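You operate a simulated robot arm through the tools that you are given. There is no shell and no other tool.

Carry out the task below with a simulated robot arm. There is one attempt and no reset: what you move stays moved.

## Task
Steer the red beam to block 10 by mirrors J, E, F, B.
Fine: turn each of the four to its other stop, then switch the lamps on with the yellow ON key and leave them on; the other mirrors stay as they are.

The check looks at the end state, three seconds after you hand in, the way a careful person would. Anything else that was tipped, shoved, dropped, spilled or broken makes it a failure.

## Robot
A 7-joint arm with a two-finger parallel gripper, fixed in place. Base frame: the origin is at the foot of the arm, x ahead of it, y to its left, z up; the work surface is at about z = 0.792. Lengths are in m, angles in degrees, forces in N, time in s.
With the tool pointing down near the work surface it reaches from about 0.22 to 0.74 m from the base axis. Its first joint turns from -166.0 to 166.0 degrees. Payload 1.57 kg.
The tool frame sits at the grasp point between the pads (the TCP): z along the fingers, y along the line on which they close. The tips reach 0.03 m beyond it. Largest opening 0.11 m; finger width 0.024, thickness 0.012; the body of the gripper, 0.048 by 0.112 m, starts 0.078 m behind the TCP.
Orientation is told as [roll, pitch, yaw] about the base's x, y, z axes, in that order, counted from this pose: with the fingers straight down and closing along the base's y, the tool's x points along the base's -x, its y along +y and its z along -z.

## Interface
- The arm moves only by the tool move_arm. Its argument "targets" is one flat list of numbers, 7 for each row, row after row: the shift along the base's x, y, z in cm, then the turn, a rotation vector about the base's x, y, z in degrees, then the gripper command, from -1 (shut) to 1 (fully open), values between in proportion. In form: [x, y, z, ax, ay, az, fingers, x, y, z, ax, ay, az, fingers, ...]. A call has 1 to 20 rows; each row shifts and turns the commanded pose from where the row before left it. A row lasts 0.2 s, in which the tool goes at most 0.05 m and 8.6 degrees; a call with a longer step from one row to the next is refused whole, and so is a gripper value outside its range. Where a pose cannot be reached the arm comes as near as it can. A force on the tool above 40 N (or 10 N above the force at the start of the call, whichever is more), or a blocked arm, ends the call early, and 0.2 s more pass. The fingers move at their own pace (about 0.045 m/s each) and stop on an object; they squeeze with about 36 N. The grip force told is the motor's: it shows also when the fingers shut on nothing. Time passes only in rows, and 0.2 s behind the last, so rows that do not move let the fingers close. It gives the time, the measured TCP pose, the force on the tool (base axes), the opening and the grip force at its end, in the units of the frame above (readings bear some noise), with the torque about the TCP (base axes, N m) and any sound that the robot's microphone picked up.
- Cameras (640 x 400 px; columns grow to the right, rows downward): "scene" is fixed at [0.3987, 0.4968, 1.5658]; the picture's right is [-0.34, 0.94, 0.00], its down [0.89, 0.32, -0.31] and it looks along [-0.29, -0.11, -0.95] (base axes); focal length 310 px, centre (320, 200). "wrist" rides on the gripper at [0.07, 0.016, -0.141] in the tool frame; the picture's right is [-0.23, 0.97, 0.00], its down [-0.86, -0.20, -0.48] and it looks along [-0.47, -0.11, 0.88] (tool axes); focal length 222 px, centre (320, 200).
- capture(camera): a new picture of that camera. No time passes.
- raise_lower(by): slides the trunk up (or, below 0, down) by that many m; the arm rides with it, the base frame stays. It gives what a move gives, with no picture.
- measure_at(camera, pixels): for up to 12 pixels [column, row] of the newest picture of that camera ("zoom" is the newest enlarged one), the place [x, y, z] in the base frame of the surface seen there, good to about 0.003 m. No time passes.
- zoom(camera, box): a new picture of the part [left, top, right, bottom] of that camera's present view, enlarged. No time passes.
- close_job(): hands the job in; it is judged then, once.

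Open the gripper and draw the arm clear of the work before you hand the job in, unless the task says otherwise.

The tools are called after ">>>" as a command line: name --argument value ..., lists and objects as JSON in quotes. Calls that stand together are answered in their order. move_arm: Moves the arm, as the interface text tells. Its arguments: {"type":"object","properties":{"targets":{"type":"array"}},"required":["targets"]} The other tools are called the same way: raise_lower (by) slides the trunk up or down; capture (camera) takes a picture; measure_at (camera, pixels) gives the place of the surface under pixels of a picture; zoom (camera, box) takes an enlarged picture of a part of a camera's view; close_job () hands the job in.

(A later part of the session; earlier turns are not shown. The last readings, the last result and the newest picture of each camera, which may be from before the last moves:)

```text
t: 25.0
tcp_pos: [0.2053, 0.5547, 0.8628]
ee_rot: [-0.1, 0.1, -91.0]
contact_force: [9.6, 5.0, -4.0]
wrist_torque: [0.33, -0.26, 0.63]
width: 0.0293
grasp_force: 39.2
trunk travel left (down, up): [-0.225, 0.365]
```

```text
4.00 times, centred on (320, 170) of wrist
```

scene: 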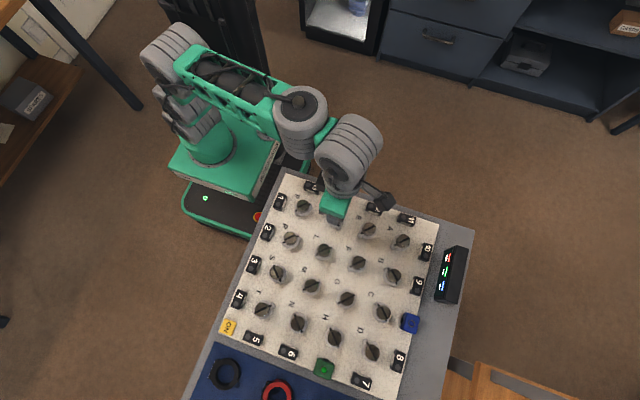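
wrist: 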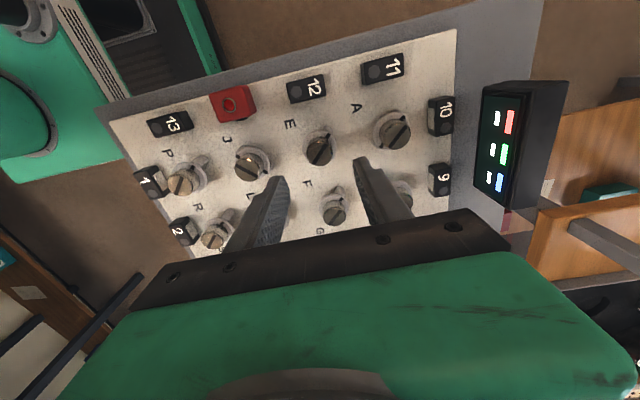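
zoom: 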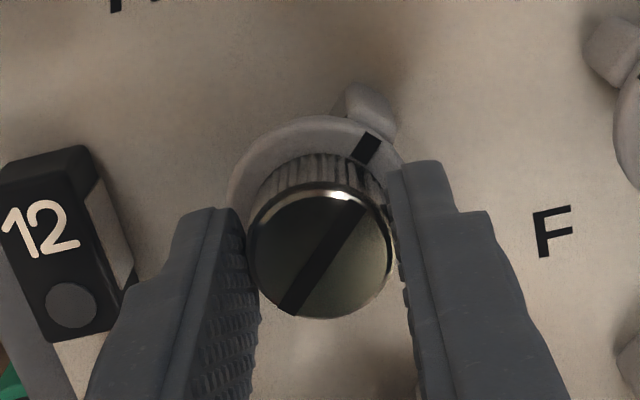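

Stop reached on E (0.63 N·m at −91°). I open and lift, then look.

>>> move_arm --targets '[0, 0, 0, 0, 0, 0, -0.1, 0, 0, 0, 0, 0, 0, -0.1, 0, 0, 0, 0, 0, 0, -0.1, 0, 0, 2, 0, 0, 0, -0.1, 0, 0, 4, 0, 0, 0, -0.1, 0, 0, 2, 0, 0, 0, -0.1, 0, 0, 0, 0, 0, 0, -0.1]'

>>> zoom --camera "wrist" --box '[280, 110, 376, 170]'

```text
t: 26.6
tcp_pos: [0.2025, 0.5574, 0.9426]
ee_rot: [0.0, 0.1, -90.9]
contact_force: [0.1, -0.1, 0.2]
wrist_torque: [0.0, -0.01, -0.02]
width: 0.0495
grasp_force: 0.0
trunk travel left (down, up): [-0.225, 0.365]
```

```text
6.67 times, centred on (328, 140) of wrist
```

zoom: 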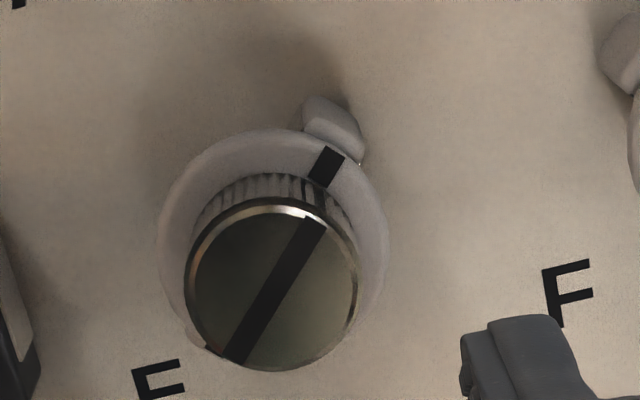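

E now stands at its other stop. I turn back to yaw 0 while moving +8.5 cm in x over F.

>>> move_arm --targets '[1, 0, 0, 0, 0, 7.6, -0.1, 1, 0, 0, 0, 0, 7.6, -0.1, 1, 0, 0, 0, 0, 7.6, -0.1, 1, 0, 0, 0, 0, 7.6, -0.1, 1, 0, 0, 0, 0, 7.6, -0.1, 1, 0, 0, 0, 0, 7.6, -0.1, 1, 0, 0, 0, 0, 7.6, -0.1, 1, 0, 0, 0, 0, 7.6, -0.1, 0.5, -0.1, 0, 0, 0, 7.6, -0.1, 0, 0, 0, 0, 0, 7.6, -0.1, 0, 0, 0, 0, 0, 7.6, -0.1, 0, 0, 0, 0, 0, 7.3, -0.1, 0, 0, 0, 0, 0, 0, -0.1]'

>>> capture --camera "wrist"

>>> zoom --camera "wrist" --box '[280, 125, 360, 175]'

>>> zoom --camera "scene" --box '[290, 180, 434, 270]'

```text
t: 29.4
tcp_pos: [0.286, 0.5446, 0.9346]
ee_rot: [0.1, 0.0, -0.1]
contact_force: [0.0, -0.6, 0.0]
wrist_torque: [0.02, 0.01, 0.01]
width: 0.0495
grasp_force: 0.1
out of reach, approached as far as the arm can: row 5, 7, 8
trunk travel left (down, up): [-0.225, 0.365]
```

```text
taken
```

wrist: 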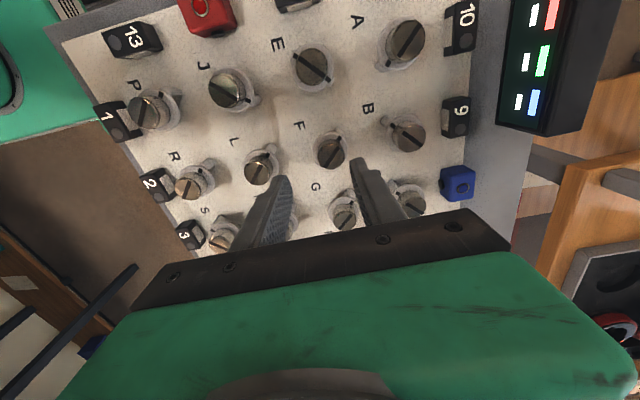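

```text
8.00 times, centred on (320, 150) of wrist
```

zoom: 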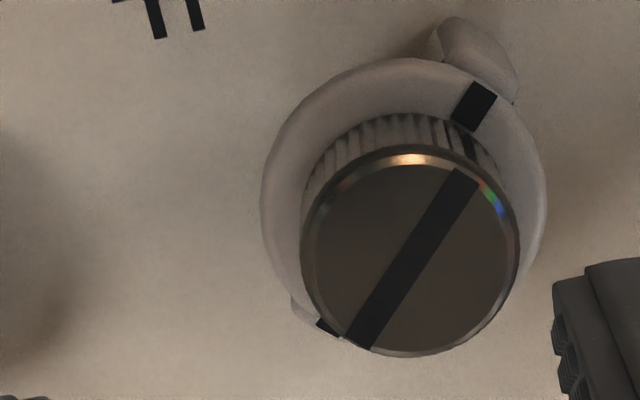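

```text
4.44 times, centred on (362, 225) of scene
```

zoom: 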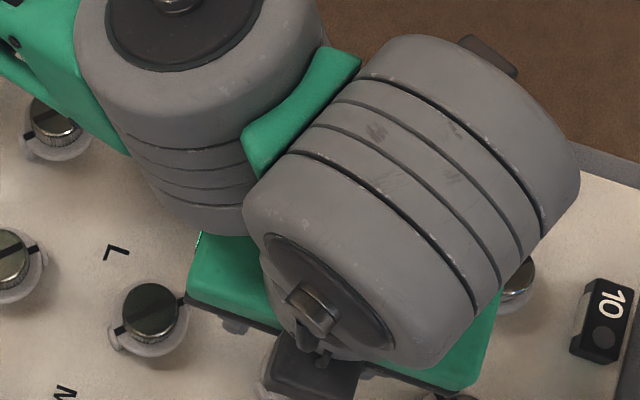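

Some rows were out of reach and the tool ended about 1 cm short in y and low in z. I look at the whole scene to see the arm's posture relative to the board.

>>> capture --camera "scene"

>>> measure_at --camera "scene" --pixels '[[310, 190], [330, 190], [340, 215], [380, 220], [395, 225], [300, 170], [270, 130], [330, 160]]'

```text
taken
```

scene: 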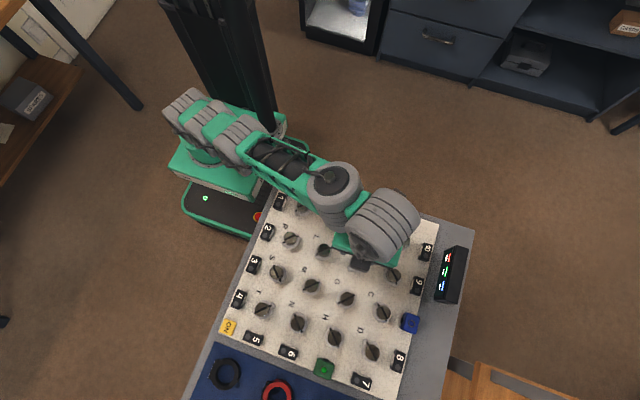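

```text
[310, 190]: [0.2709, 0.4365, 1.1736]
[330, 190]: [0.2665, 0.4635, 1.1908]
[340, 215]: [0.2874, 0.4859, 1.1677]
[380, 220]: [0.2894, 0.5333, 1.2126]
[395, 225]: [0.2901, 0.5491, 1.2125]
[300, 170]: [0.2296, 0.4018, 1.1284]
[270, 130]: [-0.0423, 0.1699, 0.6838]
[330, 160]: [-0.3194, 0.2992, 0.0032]
```

The links sit well above the board (z≥1.1). I first correct over F, then do a dry run of the −91° turn in the air to learn if it's reachable there.

>>> move_arm --targets '[0.2, 0.5, 0.4, 0, 0, 0, -0.1, 0.1, 0.5, 0.3, 0, 0, 0, -0.1, 0, 0, 0, 0, 0, 0, -0.1]'

```text
t: 30.2
tcp_pos: [0.2846, 0.5431, 0.9339]
ee_rot: [0.1, 0.1, -0.1]
contact_force: [-0.7, 0.6, 0.1]
wrist_torque: [0.04, 0.03, 0.01]
width: 0.0495
grasp_force: 0.2
out of reach, approached as far as the arm can: row 1, 2
trunk travel left (down, up): [-0.225, 0.365]
```

At this trunk height the arm can't reach further out at z≈0.934. I raise the trunk 0.08 m, so the shoulder gets closer to the wrist height, then try the position over F again.

>>> raise_lower --by 0.08

>>> move_arm --targets '[0, 0, -2, 0, 0, 0, -0.1, 0, 0, -2, 0, 0, 0, -0.1, 0, 0, -2, 0, 0, 0, -0.1, 0.3, 0.6, -1, 0, 0, 0, -0.1, 0.2, 0.6, 0, 0, 0, 0, -0.1, 0, 0, 0, 0, 0, 0, -0.1]'

```text
t: 31.4
tcp_pos: [0.2856, 0.5431, 1.0135]
ee_rot: [0.2, 0.0, -0.1]
contact_force: [0.0, 0.2, -0.1]
wrist_torque: [0.01, -0.02, 0.03]
width: 0.0493
grasp_force: 0.1
trunk travel left (down, up): [-0.305, 0.285]
```

```text
t: 32.8
tcp_pos: [0.2896, 0.5563, 0.9438]
ee_rot: [0.2, 0.1, -0.1]
contact_force: [0.0, 1.2, -0.6]
wrist_torque: [0.0, 0.02, 0.04]
width: 0.0492
grasp_force: 0.1
trunk travel left (down, up): [-0.305, 0.285]
```

Now over F at (0.290,0.556,0.944). I check the centring in the wrist view.

>>> capture --camera "wrist"

>>> zoom --camera "wrist" --box '[280, 125, 360, 175]'

>>> measure_at --camera "zoom" --pixels '[[320, 226], [320, 210]]'

```text
taken
```

wrist: 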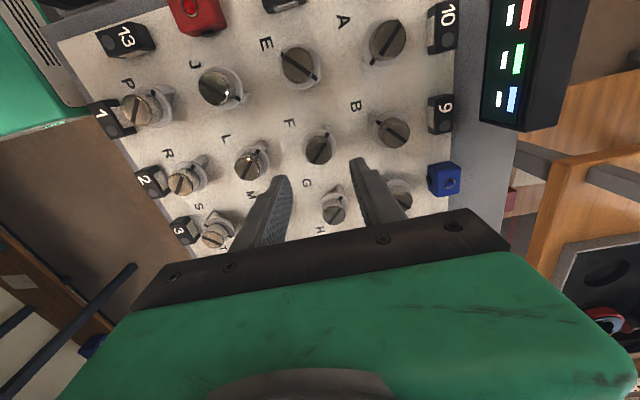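

```text
8.00 times, centred on (320, 150) of wrist
```

zoom: 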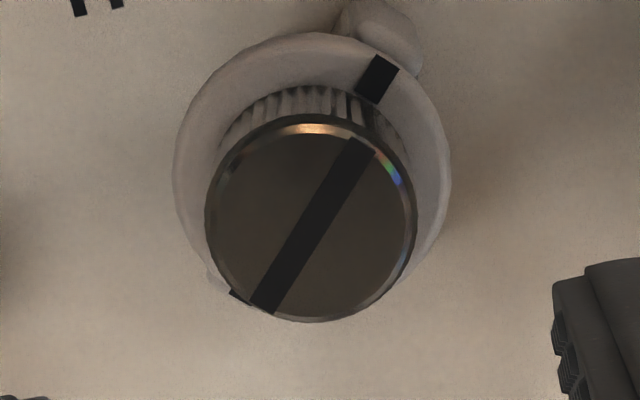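

```text
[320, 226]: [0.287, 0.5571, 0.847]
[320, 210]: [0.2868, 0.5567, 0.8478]
```

Centred within about 1 mm. I lower to z≈0.895 (tips above the caps) and do the −91° dry run there.

>>> move_arm --targets '[0, -0.05, -2.5, 0, 0, 0, -0.1, 0, 0, -2.4, 0, 0, 0, -0.1, 0, 0, 0, 0, 0, -7, -0.1, 0, 0, 0, 0, 0, -7, -0.1, 0, 0, 0, 0, 0, -7, -0.1, 0, 0, 0, 0, 0, -7, -0.1, 0, 0, 0, 0, 0, -7, -0.1, 0, 0, 0, 0, 0, -7, -0.1, 0, 0, 0, 0, 0, -7, -0.1, 0, 0, 0, 0, 0, -7, -0.1, 0, 0, 0, 0, 0, -7, -0.1, 0, 0, 0, 0, 0, -7, -0.1, 0, 0, 0, 0, 0, -7, -0.1, 0, 0, 0, 0, 0, -7, -0.1, 0, 0, 0, 0, 0, -7, -0.1, 0, 0, 0, 0, 0, 0, -0.1]'

```text
t: 36.2
tcp_pos: [0.29, 0.5551, 0.8959]
ee_rot: [0.1, 0.0, -91.2]
contact_force: [0.3, -0.4, 0.0]
wrist_torque: [0.0, 0.0, 0.01]
width: 0.0494
grasp_force: 0.0
trunk travel left (down, up): [-0.305, 0.285]
```

The dry run works without reach trouble. I turn back to yaw 0, go down to z≈0.862 and close on F.

>>> move_arm --targets '[0, 0, 0, 0, 0, 7, -0.1, 0, 0, 0, 0, 0, 7, -0.1, 0, 0, 0, 0, 0, 7, -0.1, 0, 0, 0, 0, 0, 7, -0.1, 0, 0, 0, 0, 0, 7, -0.1, 0, 0, 0, 0, 0, 7, -0.1, 0, 0, 0, 0, 0, 7, -0.1, 0, 0, 0, 0, 0, 7, -0.1, 0, 0, 0, 0, 0, 7, -0.1, 0, 0, 0, 0, 0, 7, -0.1, 0, 0, 0, 0, 0, 7, -0.1, 0, 0, 0, 0, 0, 7, -0.1, 0, 0, 0, 0, 0, 7, -0.1, 0, 0, -2, 0, 0, 0, -0.1, 0, 0, -1.3, 0, 0, 0, -0.1, 0, 0, 0, 0, 0, 0, -0.1]'

>>> zoom --camera "wrist" --box '[256, 130, 384, 210]'

```text
t: 39.6
tcp_pos: [0.2912, 0.5558, 0.8645]
ee_rot: [0.1, 0.1, -0.1]
contact_force: [-0.7, -0.7, -0.9]
wrist_torque: [0.01, -0.02, -0.02]
width: 0.0494
grasp_force: 0.0
trunk travel left (down, up): [-0.305, 0.285]
```

```text
5.00 times, centred on (320, 170) of wrist
```

zoom: 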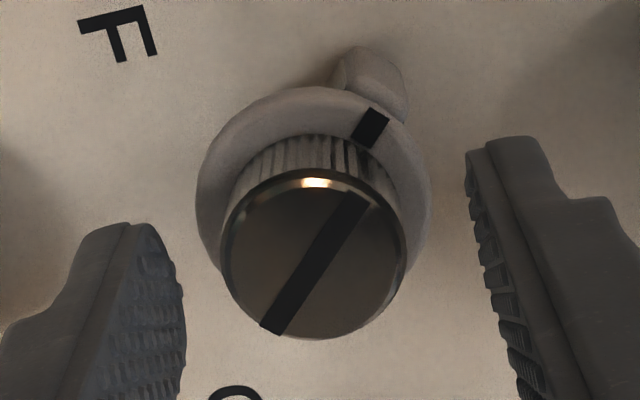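

F's cap is at column 313 versus 321 when gripped, so about 1 mm toward −y. I shift that and close.

>>> move_arm --targets '[0, -0.12, -0.1, 0, 0, 0, -0.1, 0, 0, 0, 0, 0, 0, -1, 0, 0, 0, 0, 0, 0, -1, 0, 0, 0, 0, 0, 0, -1, 0, 0, 0, 0, 0, 0, -1]'

>>> zoom --camera "wrist" --box '[256, 130, 384, 210]'

```text
t: 40.8
tcp_pos: [0.2903, 0.5538, 0.8608]
ee_rot: [0.2, 0.0, -0.1]
contact_force: [1.3, 7.3, 0.2]
wrist_torque: [0.27, -0.66, 0.03]
width: 0.0293
grasp_force: 39.3
trunk travel left (down, up): [-0.305, 0.285]
```

```text
5.00 times, centred on (320, 170) of wrist
```

zoom: 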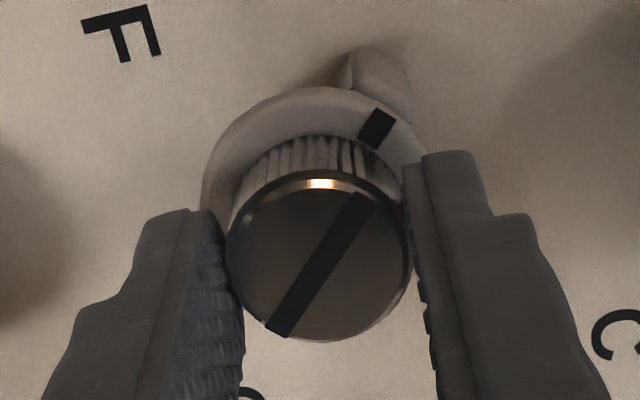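

F is gripped (0.0293, +7 N in y). I ease +1 mm in y and test 6° clockwise.

>>> move_arm --targets '[0, 0.1, 0, 0, 0, 0, -1, 0, 0, 0, 0, 0, -3, -1, 0, 0, 0, 0, 0, -3, -1]'

>>> zoom --camera "wrist" --box '[256, 130, 384, 210]'

```text
t: 41.6
tcp_pos: [0.2904, 0.5549, 0.8639]
ee_rot: [0.1, 0.1, -6.1]
contact_force: [1.7, 6.3, 4.6]
wrist_torque: [-0.05, 0.07, 0.03]
width: 0.0296
grasp_force: 39.1
trunk travel left (down, up): [-0.305, 0.285]
```

```text
5.00 times, centred on (320, 170) of wrist
```

zoom: 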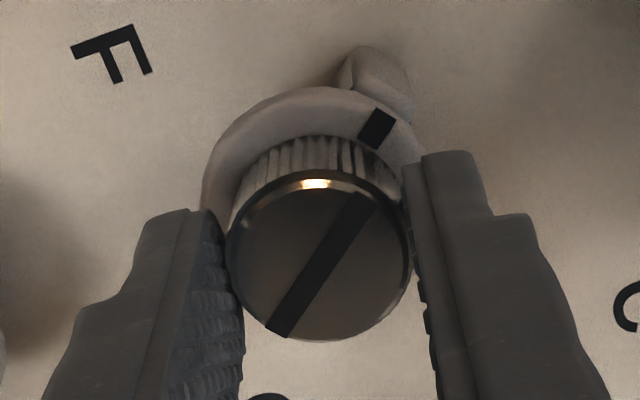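

F turns freely. I continue to about −48° and check the forces.

>>> move_arm --targets '[0, 0.05, 0, 0, 0, -7, -1, 0, 0, 0, 0, 0, -7, -1, 0, 0, 0, 0, 0, -7, -1, 0, 0, 0, 0, 0, -7, -1, 0, 0, 0, 0, 0, -7, -1, 0, 0, 0, 0, 0, -7, -1]'

```text
t: 43.0
tcp_pos: [0.2903, 0.5537, 0.8621]
ee_rot: [0.1, 0.2, -48.2]
contact_force: [-2.0, -9.0, 6.1]
wrist_torque: [-0.02, 0.54, 0.01]
width: 0.0291
grasp_force: 39.2
trunk travel left (down, up): [-0.305, 0.285]
```

Load is −9 N in y; I ease back 0.8 mm and continue to −82°.

>>> move_arm --targets '[0, -0.08, 0.05, 0, 0, -4, -1, 0, 0, 0, 0, 0, -6, -1, 0, 0, 0, 0, 0, -6, -1, 0, 0, 0, 0, 0, -6, -1, 0, 0, 0, 0, 0, -6, -1, 0, 0, 0, 0, 0, -6, -1]'

```text
t: 44.4
tcp_pos: [0.29, 0.5546, 0.8619]
ee_rot: [0.1, 0.0, -82.2]
contact_force: [-3.7, 0.0, 4.6]
wrist_torque: [-0.39, 0.04, 0.0]
width: 0.029
grasp_force: 39.0
trunk travel left (down, up): [-0.305, 0.285]
```

Forces are small at −82°. I turn the last degrees to the stop.

>>> move_arm --targets '[0, 0, 0, 0, 0, -3, -1, 0, 0, 0, 0, 0, -3, -1, 0, 0, 0, 0, 0, -3, -1]'

>>> zoom --camera "wrist" --box '[240, 120, 400, 220]'

```text
t: 45.2
tcp_pos: [0.2897, 0.5543, 0.8625]
ee_rot: [0.1, 0.1, -91.1]
contact_force: [-1.7, 3.4, 4.9]
wrist_torque: [0.35, 0.22, 0.62]
width: 0.0295
grasp_force: 39.2
trunk travel left (down, up): [-0.305, 0.285]
```

```text
4.00 times, centred on (320, 170) of wrist
```

zoom: 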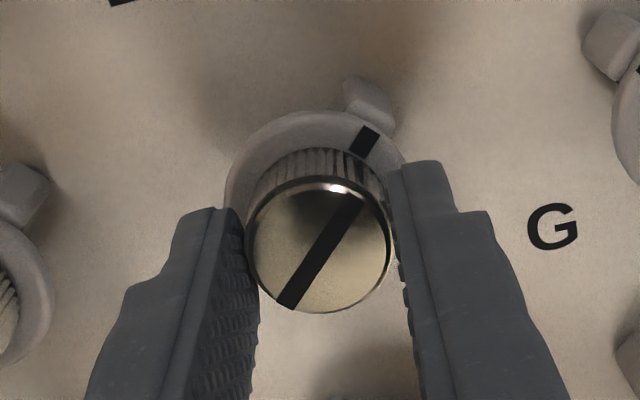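

F reached its stop (0.62 N·m at −91°). I open, lift, and look at it.

>>> move_arm --targets '[0, 0, 0, 0, 0, 0, -0.1, 0, 0, 0, 0, 0, 0, -0.1, 0, 0, 0, 0, 0, 0, -0.1, 0, 0, 2, 0, 0, 0, -0.1, 0, 0, 4, 0, 0, 0, -0.1, 0, 0, 0, 0, 0, 0, -0.1]'

>>> zoom --camera "wrist" --box '[240, 80, 400, 180]'

```text
t: 46.6
tcp_pos: [0.2895, 0.5522, 0.9218]
ee_rot: [0.1, 0.0, -91.0]
contact_force: [-0.4, -0.7, 0.4]
wrist_torque: [-0.01, 0.0, -0.01]
width: 0.0495
grasp_force: 0.0
trunk travel left (down, up): [-0.305, 0.285]
```

```text
4.00 times, centred on (320, 130) of wrist
```

zoom: 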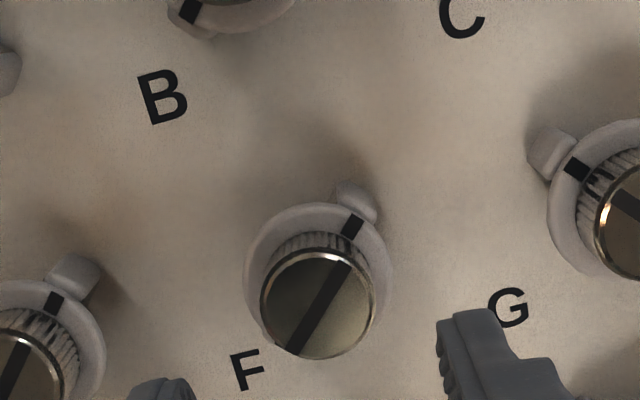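

Now B at about (0.290,0.639): I move +8.5 cm in y keeping yaw −91°, since B must turn the opposite way ("\" to "/").

>>> move_arm --targets '[0, 2, 0, 0, 0, 0, -0.1, 0, 2, 0, 0, 0, 0, -0.1, 0, 2, 0, 0, 0, 0, -0.1, 0, 2, 0, 0, 0, 0, -0.1, 0, 0.6, 0, 0, 0, 0, -0.1, 0, 0, 0, 0, 0, 0, -0.1]'

>>> capture --camera "wrist"

```text
t: 48.0
tcp_pos: [0.2775, 0.6035, 0.9103]
ee_rot: [0.1, 0.1, -91.1]
contact_force: [-0.6, 0.0, -0.1]
wrist_torque: [0.04, 0.01, 0.02]
width: 0.0492
grasp_force: 0.0
out of reach, approached as far as the arm can: row 3, 4, 5
trunk travel left (down, up): [-0.305, 0.285]
```

```text
taken
```

wrist: 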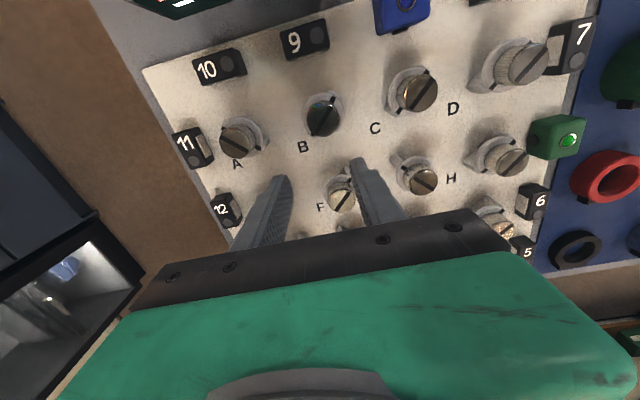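

Out of reach at this trunk height (stopped at (0.278,0.604)). I raise the trunk 0.08 m more, bring the tool down to ≈0.925 and go outward again.

>>> raise_lower --by 0.08

>>> move_arm --targets '[0.3, 0, -2.5, 0, 0, 0, -0.1, 0.3, 0.5, -2.5, 0, 0, 0, -0.1, 0.3, 1, -1.5, 0, 0, 0, -0.1, 0.3, 1, 0, 0, 0, 0, -0.1, 0, 1, 0, 0, 0, 0, -0.1, 0, 0, 0, 0, 0, 0, -0.1]'

>>> capture --camera "wrist"

```text
t: 49.1
tcp_pos: [0.2782, 0.6023, 0.9904]
ee_rot: [0.1, 0.1, -91.1]
contact_force: [-0.6, 1.1, -0.7]
wrist_torque: [0.02, 0.01, 0.02]
width: 0.0494
grasp_force: 0.0
trunk travel left (down, up): [-0.385, 0.205]
```

```text
t: 50.5
tcp_pos: [0.2866, 0.6224, 0.923]
ee_rot: [0.2, 0.2, -91.1]
contact_force: [-0.5, -0.6, -0.1]
wrist_torque: [0.01, 0.0, 0.01]
width: 0.0495
grasp_force: 0.0
out of reach, approached as far as the arm can: row 4, 5
trunk travel left (down, up): [-0.385, 0.205]
```

```text
taken
```

wrist: 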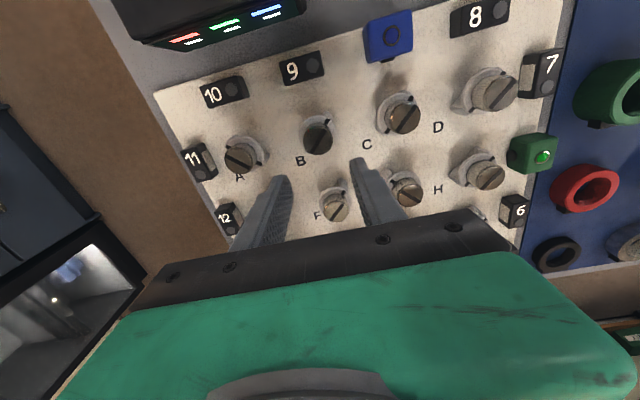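

Reach grew to (0.287,0.622). One more trunk raise of 0.08 m should reach B; I then lower the tool again and move the last 1.7 cm.

>>> raise_lower --by 0.08

>>> move_arm --targets '[0, 0, -2.5, 0, 0, 0, -0.1, 0, 0, -2.5, 0, 0, 0, -0.1, 0.1, 0.5, -2, 0, 0, 0, -0.1, 0.2, 0.6, -1, 0, 0, 0, -0.1, 0, 0.6, 0, 0, 0, 0, -0.1, 0, 0, 0, 0, 0, 0, -0.1]'

>>> capture --camera "wrist"

>>> capture --camera "scene"

```text
t: 51.7
tcp_pos: [0.288, 0.6223, 1.0033]
ee_rot: [0.2, 0.2, -91.1]
contact_force: [0.1, -0.1, 0.4]
wrist_torque: [0.01, 0.03, 0.02]
width: 0.0493
grasp_force: 0.0
trunk travel left (down, up): [-0.465, 0.125]
```

```text
t: 53.1
tcp_pos: [0.2897, 0.6388, 0.9235]
ee_rot: [0.1, 0.1, -91.0]
contact_force: [-0.5, -0.1, -1.0]
wrist_torque: [0.0, 0.02, 0.0]
width: 0.0494
grasp_force: 0.0
trunk travel left (down, up): [-0.465, 0.125]
```

```text
taken
```

wrist: 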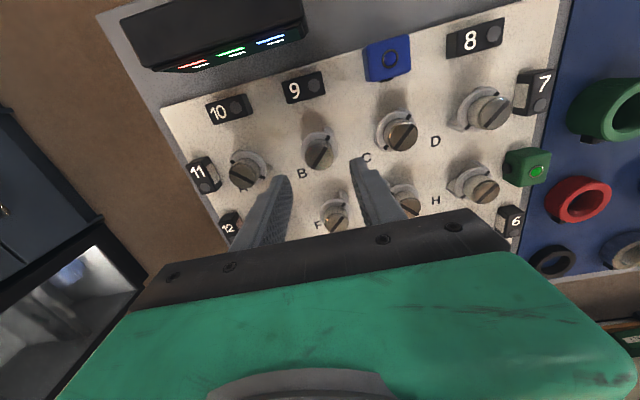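

```text
taken
```

scene: 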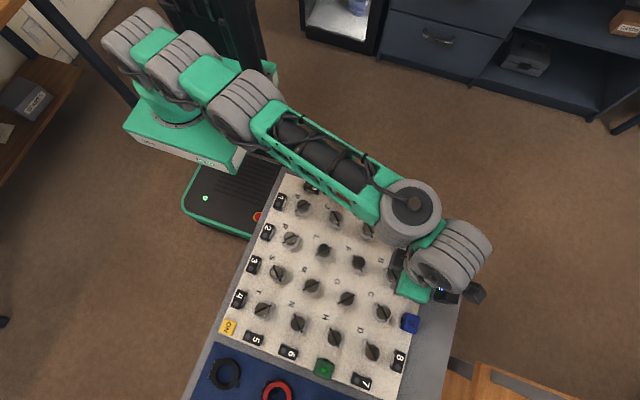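

Now over B at (0.290,0.639,0.924). I check the centring of B's cap near (318,152).

>>> zoom --camera "wrist" --box '[280, 130, 360, 180]'

>>> measure_at --camera "zoom" --pixels '[[312, 200], [320, 220]]'

```text
8.00 times, centred on (320, 155) of wrist
```

zoom: 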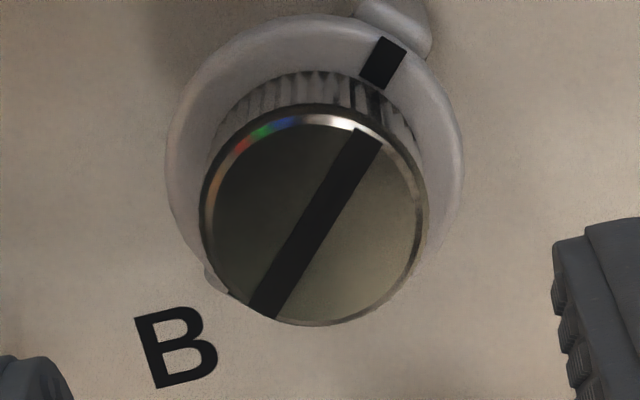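

```text
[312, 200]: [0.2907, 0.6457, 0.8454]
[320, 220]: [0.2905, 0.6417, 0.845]
```

B's cap is about 1 mm further +y. I shift there, go down to z≈0.887 and dry-run the +91° turn in the air.

>>> move_arm --targets '[-0.05, 0.12, -2, 0, 0, 0, -0.1, 0, 0, -1.6, 0, 0, 0, -0.1, 0, 0, 0, 0, 0, 7, -0.1, 0, 0, 0, 0, 0, 7, -0.1, 0, 0, 0, 0, 0, 7, -0.1, 0, 0, 0, 0, 0, 7, -0.1, 0, 0, 0, 0, 0, 7, -0.1, 0, 0, 0, 0, 0, 7, -0.1, 0, 0, 0, 0, 0, 7, -0.1, 0, 0, 0, 0, 0, 7, -0.1, 0, 0, 0, 0, 0, 7, -0.1, 0, 0, 0, 0, 0, 7, -0.1, 0, 0, 0, 0, 0, 7, -0.1, 0, 0, 0, 0, 0, 7, -0.1, 0, 0, 0, 0, 0, 7, -0.1, 0, 0, 0, 0, 0, 0, -0.1]'

>>> zoom --camera "wrist" --box '[280, 130, 360, 180]'

```text
t: 56.5
tcp_pos: [0.2903, 0.6404, 0.8865]
ee_rot: [0.1, 0.1, 0.0]
contact_force: [-0.3, 0.6, 0.1]
wrist_torque: [0.02, -0.01, 0.0]
width: 0.0496
grasp_force: 0.0
trunk travel left (down, up): [-0.465, 0.125]
```

```text
8.00 times, centred on (320, 155) of wrist
```

zoom: 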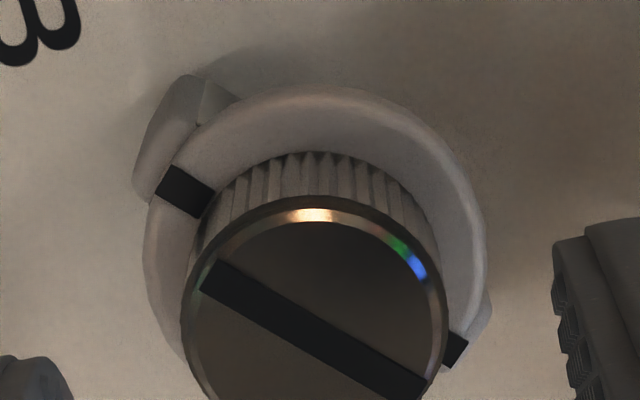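

The dry run is reachable, and B is well centred also at yaw 0. I turn back to −91°, descend to z≈0.862 and close on B.

>>> move_arm --targets '[0, 0, 0, 0, 0, -7, -0.1, 0, 0, 0, 0, 0, -7, -0.1, 0, 0, 0, 0, 0, -7, -0.1, 0, 0, 0, 0, 0, -7, -0.1, 0, 0, 0, 0, 0, -7, -0.1, 0, 0, 0, 0, 0, -7, -0.1, 0, 0, 0, 0, 0, -7, -0.1, 0, 0, 0, 0, 0, -7, -0.1, 0, 0, 0, 0, 0, -7, -0.1, 0, 0, 0, 0, 0, -7, -0.1, 0, 0, 0, 0, 0, -7, -0.1, 0, 0, 0, 0, 0, -7, -0.1, 0, 0, 0, 0, 0, -7, -0.1, 0, 0, -1.5, 0, 0, 0, -0.1, 0, 0, -1.0, 0, 0, 0, -0.1, 0, 0, 0, 0, 0, 0, -0.1]'

>>> zoom --camera "wrist" --box '[256, 130, 384, 210]'

```text
t: 59.9
tcp_pos: [0.2906, 0.6406, 0.8628]
ee_rot: [0.1, 0.1, -91.0]
contact_force: [-0.4, -0.6, 0.0]
wrist_torque: [0.03, 0.0, 0.02]
width: 0.0496
grasp_force: 0.0
trunk travel left (down, up): [-0.465, 0.125]
```

```text
5.00 times, centred on (320, 170) of wrist
```

zoom: 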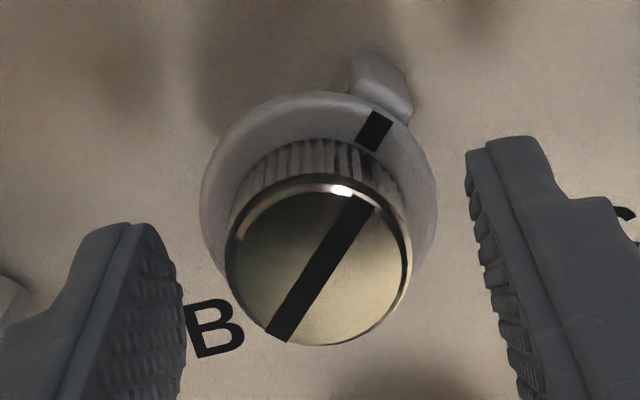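

B's cap lies at column 318, bottom row 345 (ideal about 321, 338), so I shift −1 mm in y and −0.5 mm in x and close.

>>> move_arm --targets '[-0.05, -0.1, 0, 0, 0, 0, -0.1, 0, 0, 0, 0, 0, 0, -1, 0, 0, 0, 0, 0, 0, -1, 0, 0, 0, 0, 0, 0, -1, 0, 0, 0, 0, 0, 0, -1]'

>>> zoom --camera "wrist" --box '[256, 130, 384, 210]'

```text
t: 61.1
tcp_pos: [0.29, 0.6392, 0.8628]
ee_rot: [0.1, 0.1, -91.2]
contact_force: [4.4, 2.4, 1.0]
wrist_torque: [0.13, -0.15, 0.05]
width: 0.0295
grasp_force: 39.1
trunk travel left (down, up): [-0.465, 0.125]
```

```text
5.00 times, centred on (320, 170) of wrist
```

zoom: 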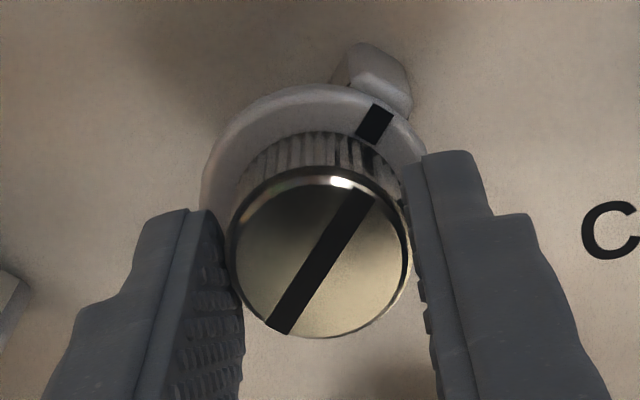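

B is gripped with only about 5 N side load. I test a 6° counter-clockwise turn (+z).

>>> move_arm --targets '[0.05, 0, 0, 0, 0, 3, -1, 0, 0, 0, 0, 0, 3, -1]'

>>> zoom --camera "wrist" --box '[256, 130, 384, 210]'

```text
t: 61.7
tcp_pos: [0.2903, 0.6389, 0.8629]
ee_rot: [0.1, 0.1, -85.1]
contact_force: [2.3, 1.4, 2.4]
wrist_torque: [-0.27, 0.06, -0.04]
width: 0.0293
grasp_force: 39.2
trunk travel left (down, up): [-0.465, 0.125]
```

```text
5.00 times, centred on (320, 170) of wrist
```

zoom: 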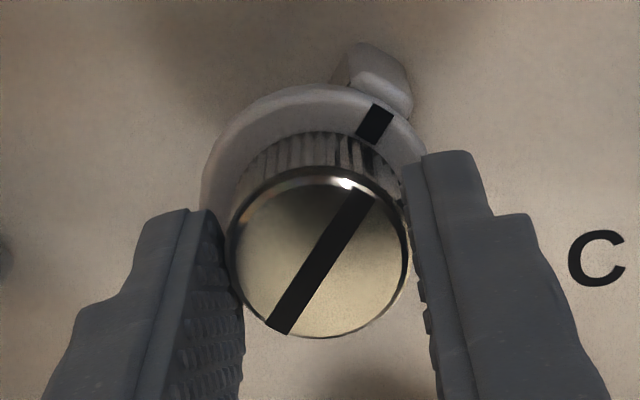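

B turns freely counter-clockwise (torque −0.04). I continue to about −43° and check.

>>> move_arm --targets '[0, 0, 0, 0, 0, 7, -1, 0, 0, 0, 0, 0, 7, -1, 0, 0, 0, 0, 0, 7, -1, 0, 0, 0, 0, 0, 7, -1, 0, 0, 0, 0, 0, 7, -1, 0, 0, 0, 0, 0, 7, -1]'

```text
t: 63.1
tcp_pos: [0.2908, 0.6388, 0.8628]
ee_rot: [0.0, 0.2, -43.1]
contact_force: [4.5, 0.8, 6.4]
wrist_torque: [-0.06, 0.12, -0.06]
width: 0.0292
grasp_force: 38.3
trunk travel left (down, up): [-0.465, 0.125]
```

Forces remain small. I continue to about −8°.

>>> move_arm --targets '[0, 0, 0, 0, 0, 7, -1, 0, 0, 0, 0, 0, 7, -1, 0, 0, 0, 0, 0, 7, -1, 0, 0, 0, 0, 0, 7, -1, 0, 0, 0, 0, 0, 7, -1]'

```text
t: 64.3
tcp_pos: [0.2909, 0.6391, 0.8626]
ee_rot: [0.3, 0.2, -7.9]
contact_force: [7.5, 4.4, 8.9]
wrist_torque: [-0.03, 0.43, 0.02]
width: 0.0294
grasp_force: 38.7
trunk travel left (down, up): [-0.465, 0.125]
```

I turn the last degrees in 3° steps to reach the stop near 0°.

>>> move_arm --targets '[0, 0, 0, 0, 0, 3, -1, 0, 0, 0, 0, 0, 3, -1, 0, 0, 0, 0, 0, 3, -1]'

>>> zoom --camera "wrist" --box '[240, 120, 400, 220]'

```text
t: 65.1
tcp_pos: [0.2911, 0.6399, 0.8619]
ee_rot: [0.1, 0.0, 0.9]
contact_force: [6.6, 9.0, 12.0]
wrist_torque: [-0.03, -0.2, -0.62]
width: 0.0293
grasp_force: 38.9
trunk travel left (down, up): [-0.465, 0.125]
```

```text
4.00 times, centred on (320, 170) of wrist
```

zoom: 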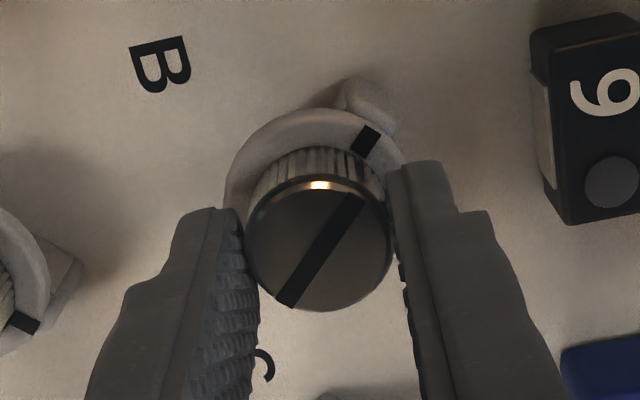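

B reached its stop (−0.62 N·m at +1°). I open the fingers to 5 cm and lift clear.

>>> move_arm --targets '[0, 0, 0, 0, 0, 0, -0.1, 0, 0, 0, 0, 0, 0, -0.1, 0, 0, 0, 0, 0, 0, -0.1, 0, 0, 2, 0, 0, 0, -0.1, 0, 0, 4, 0, 0, 0, -0.1, 0, 0, 2, 0, 0, 0, -0.1, 0, 0, 0, 0, 0, 0, -0.1]'

>>> capture --camera "wrist"

>>> capture --camera "scene"

```text
t: 66.7
tcp_pos: [0.2918, 0.6368, 0.9415]
ee_rot: [0.1, 0.3, 0.9]
contact_force: [0.9, -0.1, 1.0]
wrist_torque: [-0.02, -0.02, 0.0]
width: 0.0493
grasp_force: 0.0
trunk travel left (down, up): [-0.465, 0.125]
```

```text
taken
```

wrist: 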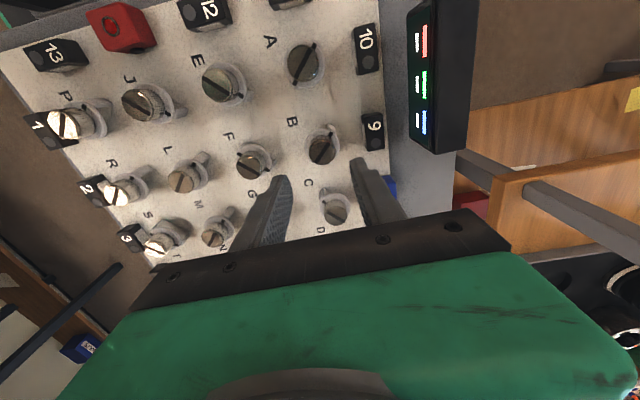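

```text
taken
```

scene: 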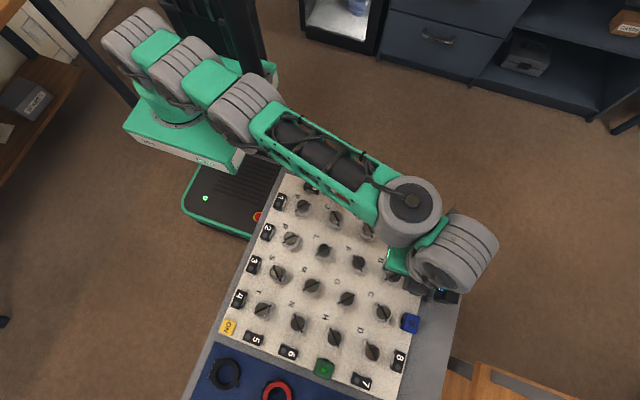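

All four are at their new stops; next is the yellow key near (228,326). I measure its corners and height before moving there.

>>> zoom --camera "scene" --box '[212, 314, 244, 334]'

>>> measure_at --camera "zoom" --pixels '[[325, 245], [275, 125], [445, 180], [375, 380], [190, 315], [440, 250], [520, 300], [175, 335]]'

>>> measure_at --camera "scene" --pixels '[[240, 296], [253, 338], [224, 372], [246, 320]]'

>>> zoom --camera "scene" --box '[200, 160, 480, 335]'

```text
16.00 times, centred on (228, 324) of scene
```

zoom: 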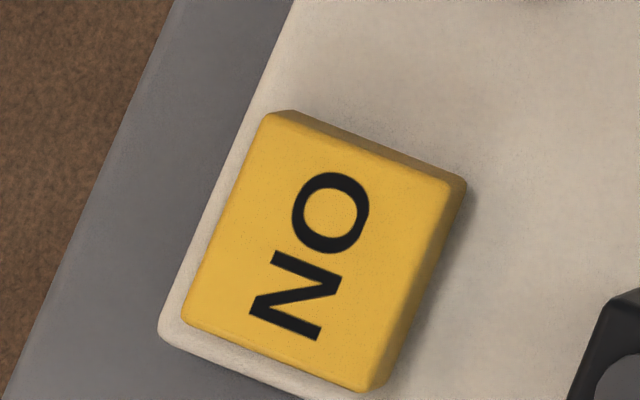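

```text
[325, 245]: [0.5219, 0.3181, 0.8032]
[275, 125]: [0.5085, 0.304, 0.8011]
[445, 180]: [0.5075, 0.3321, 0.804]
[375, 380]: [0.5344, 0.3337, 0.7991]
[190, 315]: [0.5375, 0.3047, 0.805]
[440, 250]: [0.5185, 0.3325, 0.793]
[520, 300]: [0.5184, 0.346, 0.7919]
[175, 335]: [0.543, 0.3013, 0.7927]
```

```text
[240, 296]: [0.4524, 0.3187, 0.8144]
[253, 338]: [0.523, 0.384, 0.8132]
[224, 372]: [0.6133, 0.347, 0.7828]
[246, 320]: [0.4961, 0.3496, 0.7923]
```

```text
2.29 times, centred on (340, 248) of scene
```

zoom: 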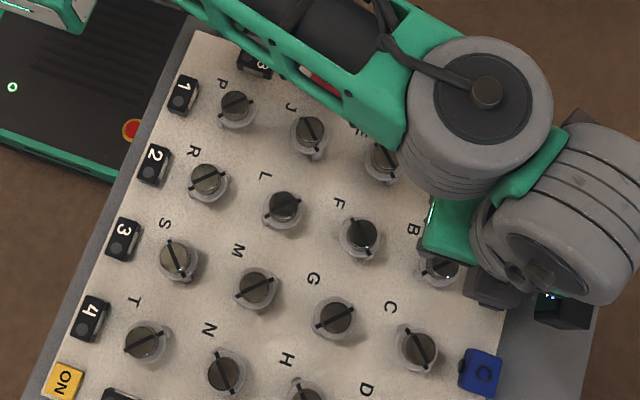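

The key's centre is (0.522,0.318) with top z≈0.804 and about 2.8 cm square. I lift to z≈1.05 and travel over to it, closing the fingers on the way.

>>> move_arm --targets '[0, 0, 4, 0, 0, 0, -0.1, 0, 0, 4, 0, 0, 0, -0.1, 0, 0, 3, 0, 0, 0, -0.1, 2.3, -3.2, 0, 0, 0, 0, -1, 2.3, -3.2, 0, 0, 0, 0, -1, 2.3, -3.2, 0, 0, 0, 0, -1, 2.3, -3.2, 0, 0, 0, 0, -1, 2.3, -3.2, 0, 0, 0, 0, -1, 2.3, -3.2, 0, 0, 0, 0, -1, 2.3, -3.2, 0, 0, 0, 0, -1, 2.3, -3.2, 0, 0, 0, 0, -1, 2.3, -3.2, 0, 0, 0, 0, -1, 2.3, -3.0, 0, 0, 0, 0, -1, 0, 0, 0, 0, 0, 0, -1]'

>>> capture --camera "wrist"

>>> capture --camera "scene"

```text
t: 69.7
tcp_pos: [0.514, 0.2939, 1.0321]
ee_rot: [0.2, 0.2, 0.9]
contact_force: [0.3, 0.3, 0.3]
wrist_torque: [0.01, -0.01, 0.01]
width: 0.0
grasp_force: 21.0
out of reach, approached as far as the arm can: row 1, 2, 3, 4
trunk travel left (down, up): [-0.465, 0.125]
```

```text
taken
```

wrist: 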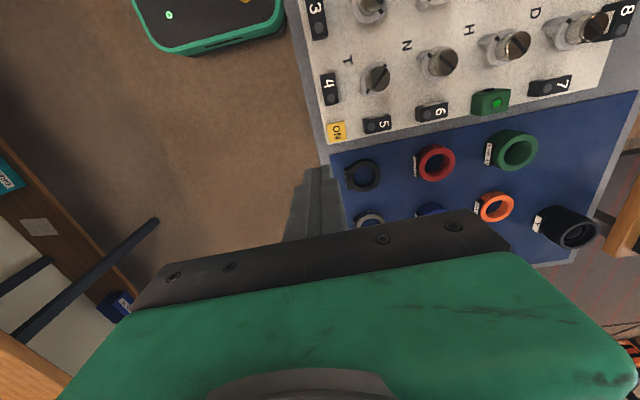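

```text
taken
```

scene: 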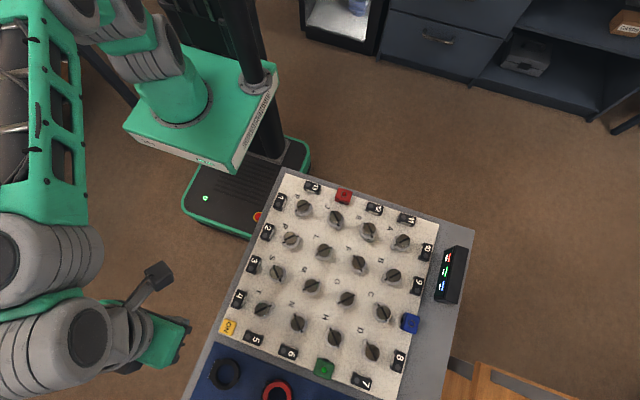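

The arm is now away from the board, so I check all mirrors in a scene zoom against the earlier state.

>>> zoom --camera "scene" --box '[210, 165, 480, 400]'

>>> zoom --camera "scene" --box '[280, 180, 440, 290]'

```text
1.70 times, centred on (345, 282) of scene
```

zoom: 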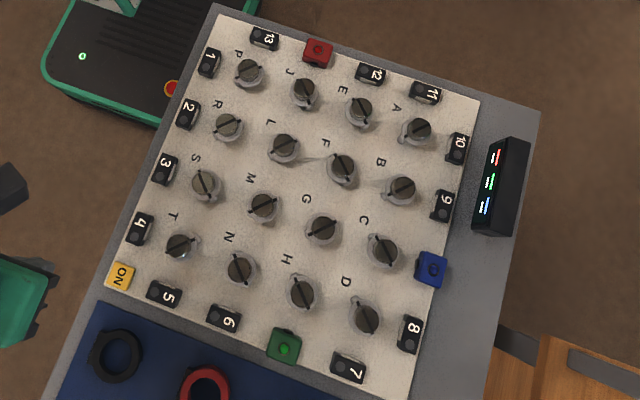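

```text
3.64 times, centred on (360, 235) of scene
```

zoom: 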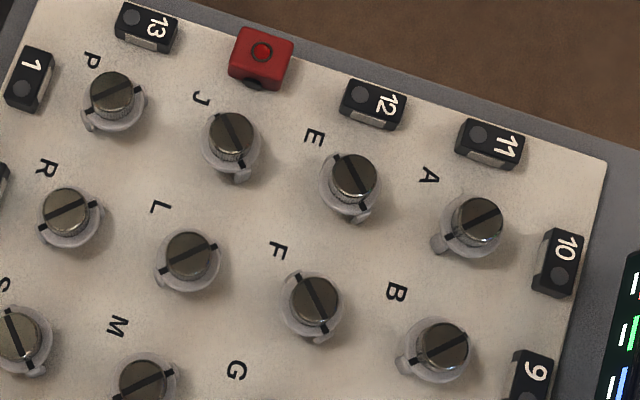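

J, E, F now show "\" and B "/", while the others are unchanged. I move over the key (+0.8, +2.5 cm) and lower the trunk by 0.12 m, leaving the tips about 8 cm above the key.

>>> move_arm --targets '[0.4, 1.25, 0, 0, 0, 0, -1, 0.4, 1.25, 0, 0, 0, -0.9, -1, 0, 0, 0, 0, 0, 0, -1]'

>>> raise_lower --by -0.12

>>> capture --camera "wrist"

>>> capture --camera "scene"

```text
t: 70.5
tcp_pos: [0.5191, 0.3201, 1.0329]
ee_rot: [0.2, 0.1, 0.1]
contact_force: [-0.6, -0.2, 0.1]
wrist_torque: [-0.01, -0.04, 0.0]
width: 0.0001
grasp_force: 21.2
trunk travel left (down, up): [-0.465, 0.125]
```

```text
t: 72.0
tcp_pos: [0.5206, 0.318, 0.9122]
ee_rot: [0.1, 0.1, -0.1]
contact_force: [0.3, -0.4, -0.8]
wrist_torque: [0.0, 0.01, 0.01]
width: 0.0
grasp_force: 21.7
trunk travel left (down, up): [-0.345, 0.245]
```

```text
taken
```

wrist: 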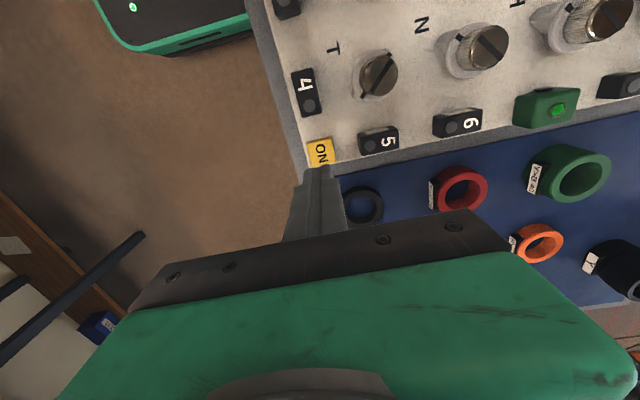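

```text
taken
```

scene: 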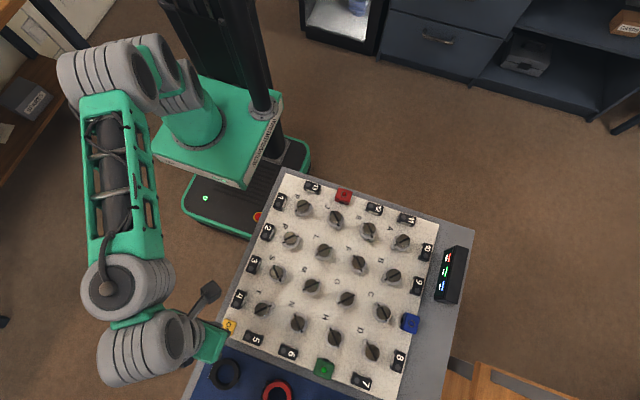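

The key at (320,152) lies right under the closed fingers, as predicted. I descend to z≈0.845 so the tips stop about 1 cm above the key.

>>> move_arm --targets '[0.1, 0.05, -2.5, 0, 0, 0, -1, 0, 0, -2.5, 0, 0, 0, -1, 0, 0, -1.7, 0, 0, 0, -1, 0, 0, 0, 0, 0, 0, -1]'

>>> capture --camera "wrist"

>>> zoom --camera "scene" --box '[196, 300, 260, 340]'

>>> zoom --camera "wrist" --box '[272, 130, 368, 190]'

```text
t: 73.0
tcp_pos: [0.5216, 0.3213, 0.8435]
ee_rot: [0.2, 0.0, 0.0]
contact_force: [0.1, 0.0, 0.5]
wrist_torque: [-0.04, 0.0, -0.02]
width: 0.0
grasp_force: 21.5
trunk travel left (down, up): [-0.345, 0.245]
```

```text
taken
```

wrist: 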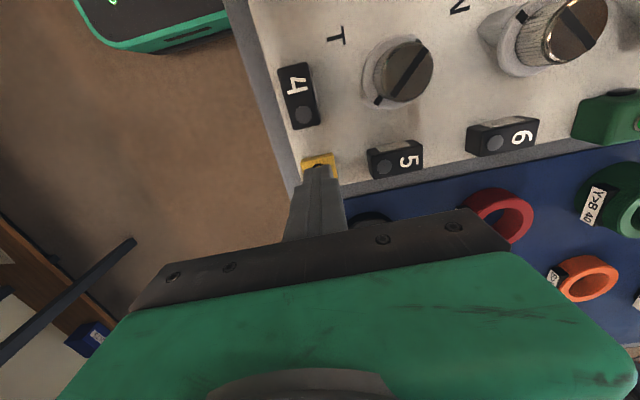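

```text
10.00 times, centred on (228, 320) of scene
```

zoom: 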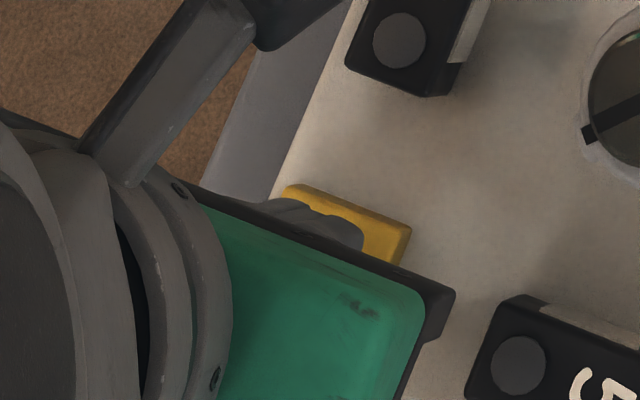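

```text
6.67 times, centred on (320, 160) of wrist
```

zoom: 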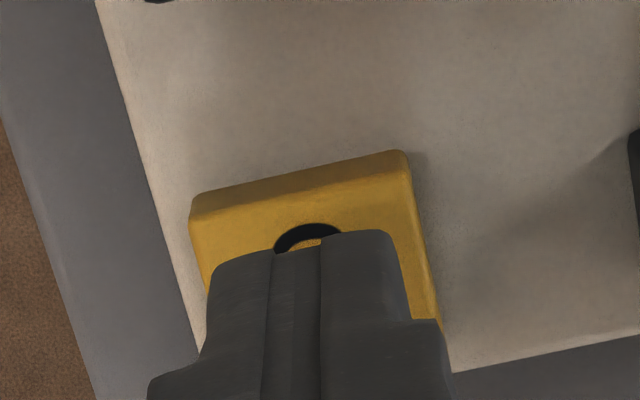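

The fingers are centred above the key with about 1 cm gap. I press down slowly in 2.5 mm steps.

>>> move_arm --targets '[0, 0, -0.25, 0, 0, 0, -1, 0, 0, -0.25, 0, 0, 0, -1, 0, 0, -0.25, 0, 0, 0, -1, 0, 0, -0.25, 0, 0, 0, -1]'

>>> zoom --camera "wrist" --box '[272, 130, 368, 190]'

```text
t: 74.0
tcp_pos: [0.5209, 0.3189, 0.8361]
ee_rot: [0.1, 0.2, 0.0]
contact_force: [-0.1, 0.5, 0.6]
wrist_torque: [-0.01, 0.0, -0.02]
width: 0.0
grasp_force: 21.6
trunk travel left (down, up): [-0.345, 0.245]
```

```text
6.67 times, centred on (320, 160) of wrist
```

zoom: 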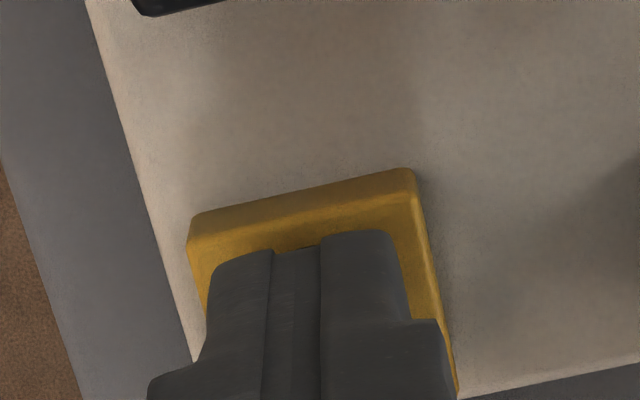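

No contact yet (force ≈0.6 N). I keep pressing in 1.5 mm steps, watching force and sound.

>>> move_arm --targets '[0, 0, -0.15, 0, 0, 0, -1, 0, 0, -0.15, 0, 0, 0, -1]'

```text
t: 74.6
tcp_pos: [0.5217, 0.3205, 0.8318]
ee_rot: [0.1, 0.1, 0.0]
contact_force: [-0.6, 0.2, 0.3]
wrist_torque: [0.0, 0.03, 0.02]
width: 0.0
grasp_force: 21.0
trunk travel left (down, up): [-0.345, 0.245]
```

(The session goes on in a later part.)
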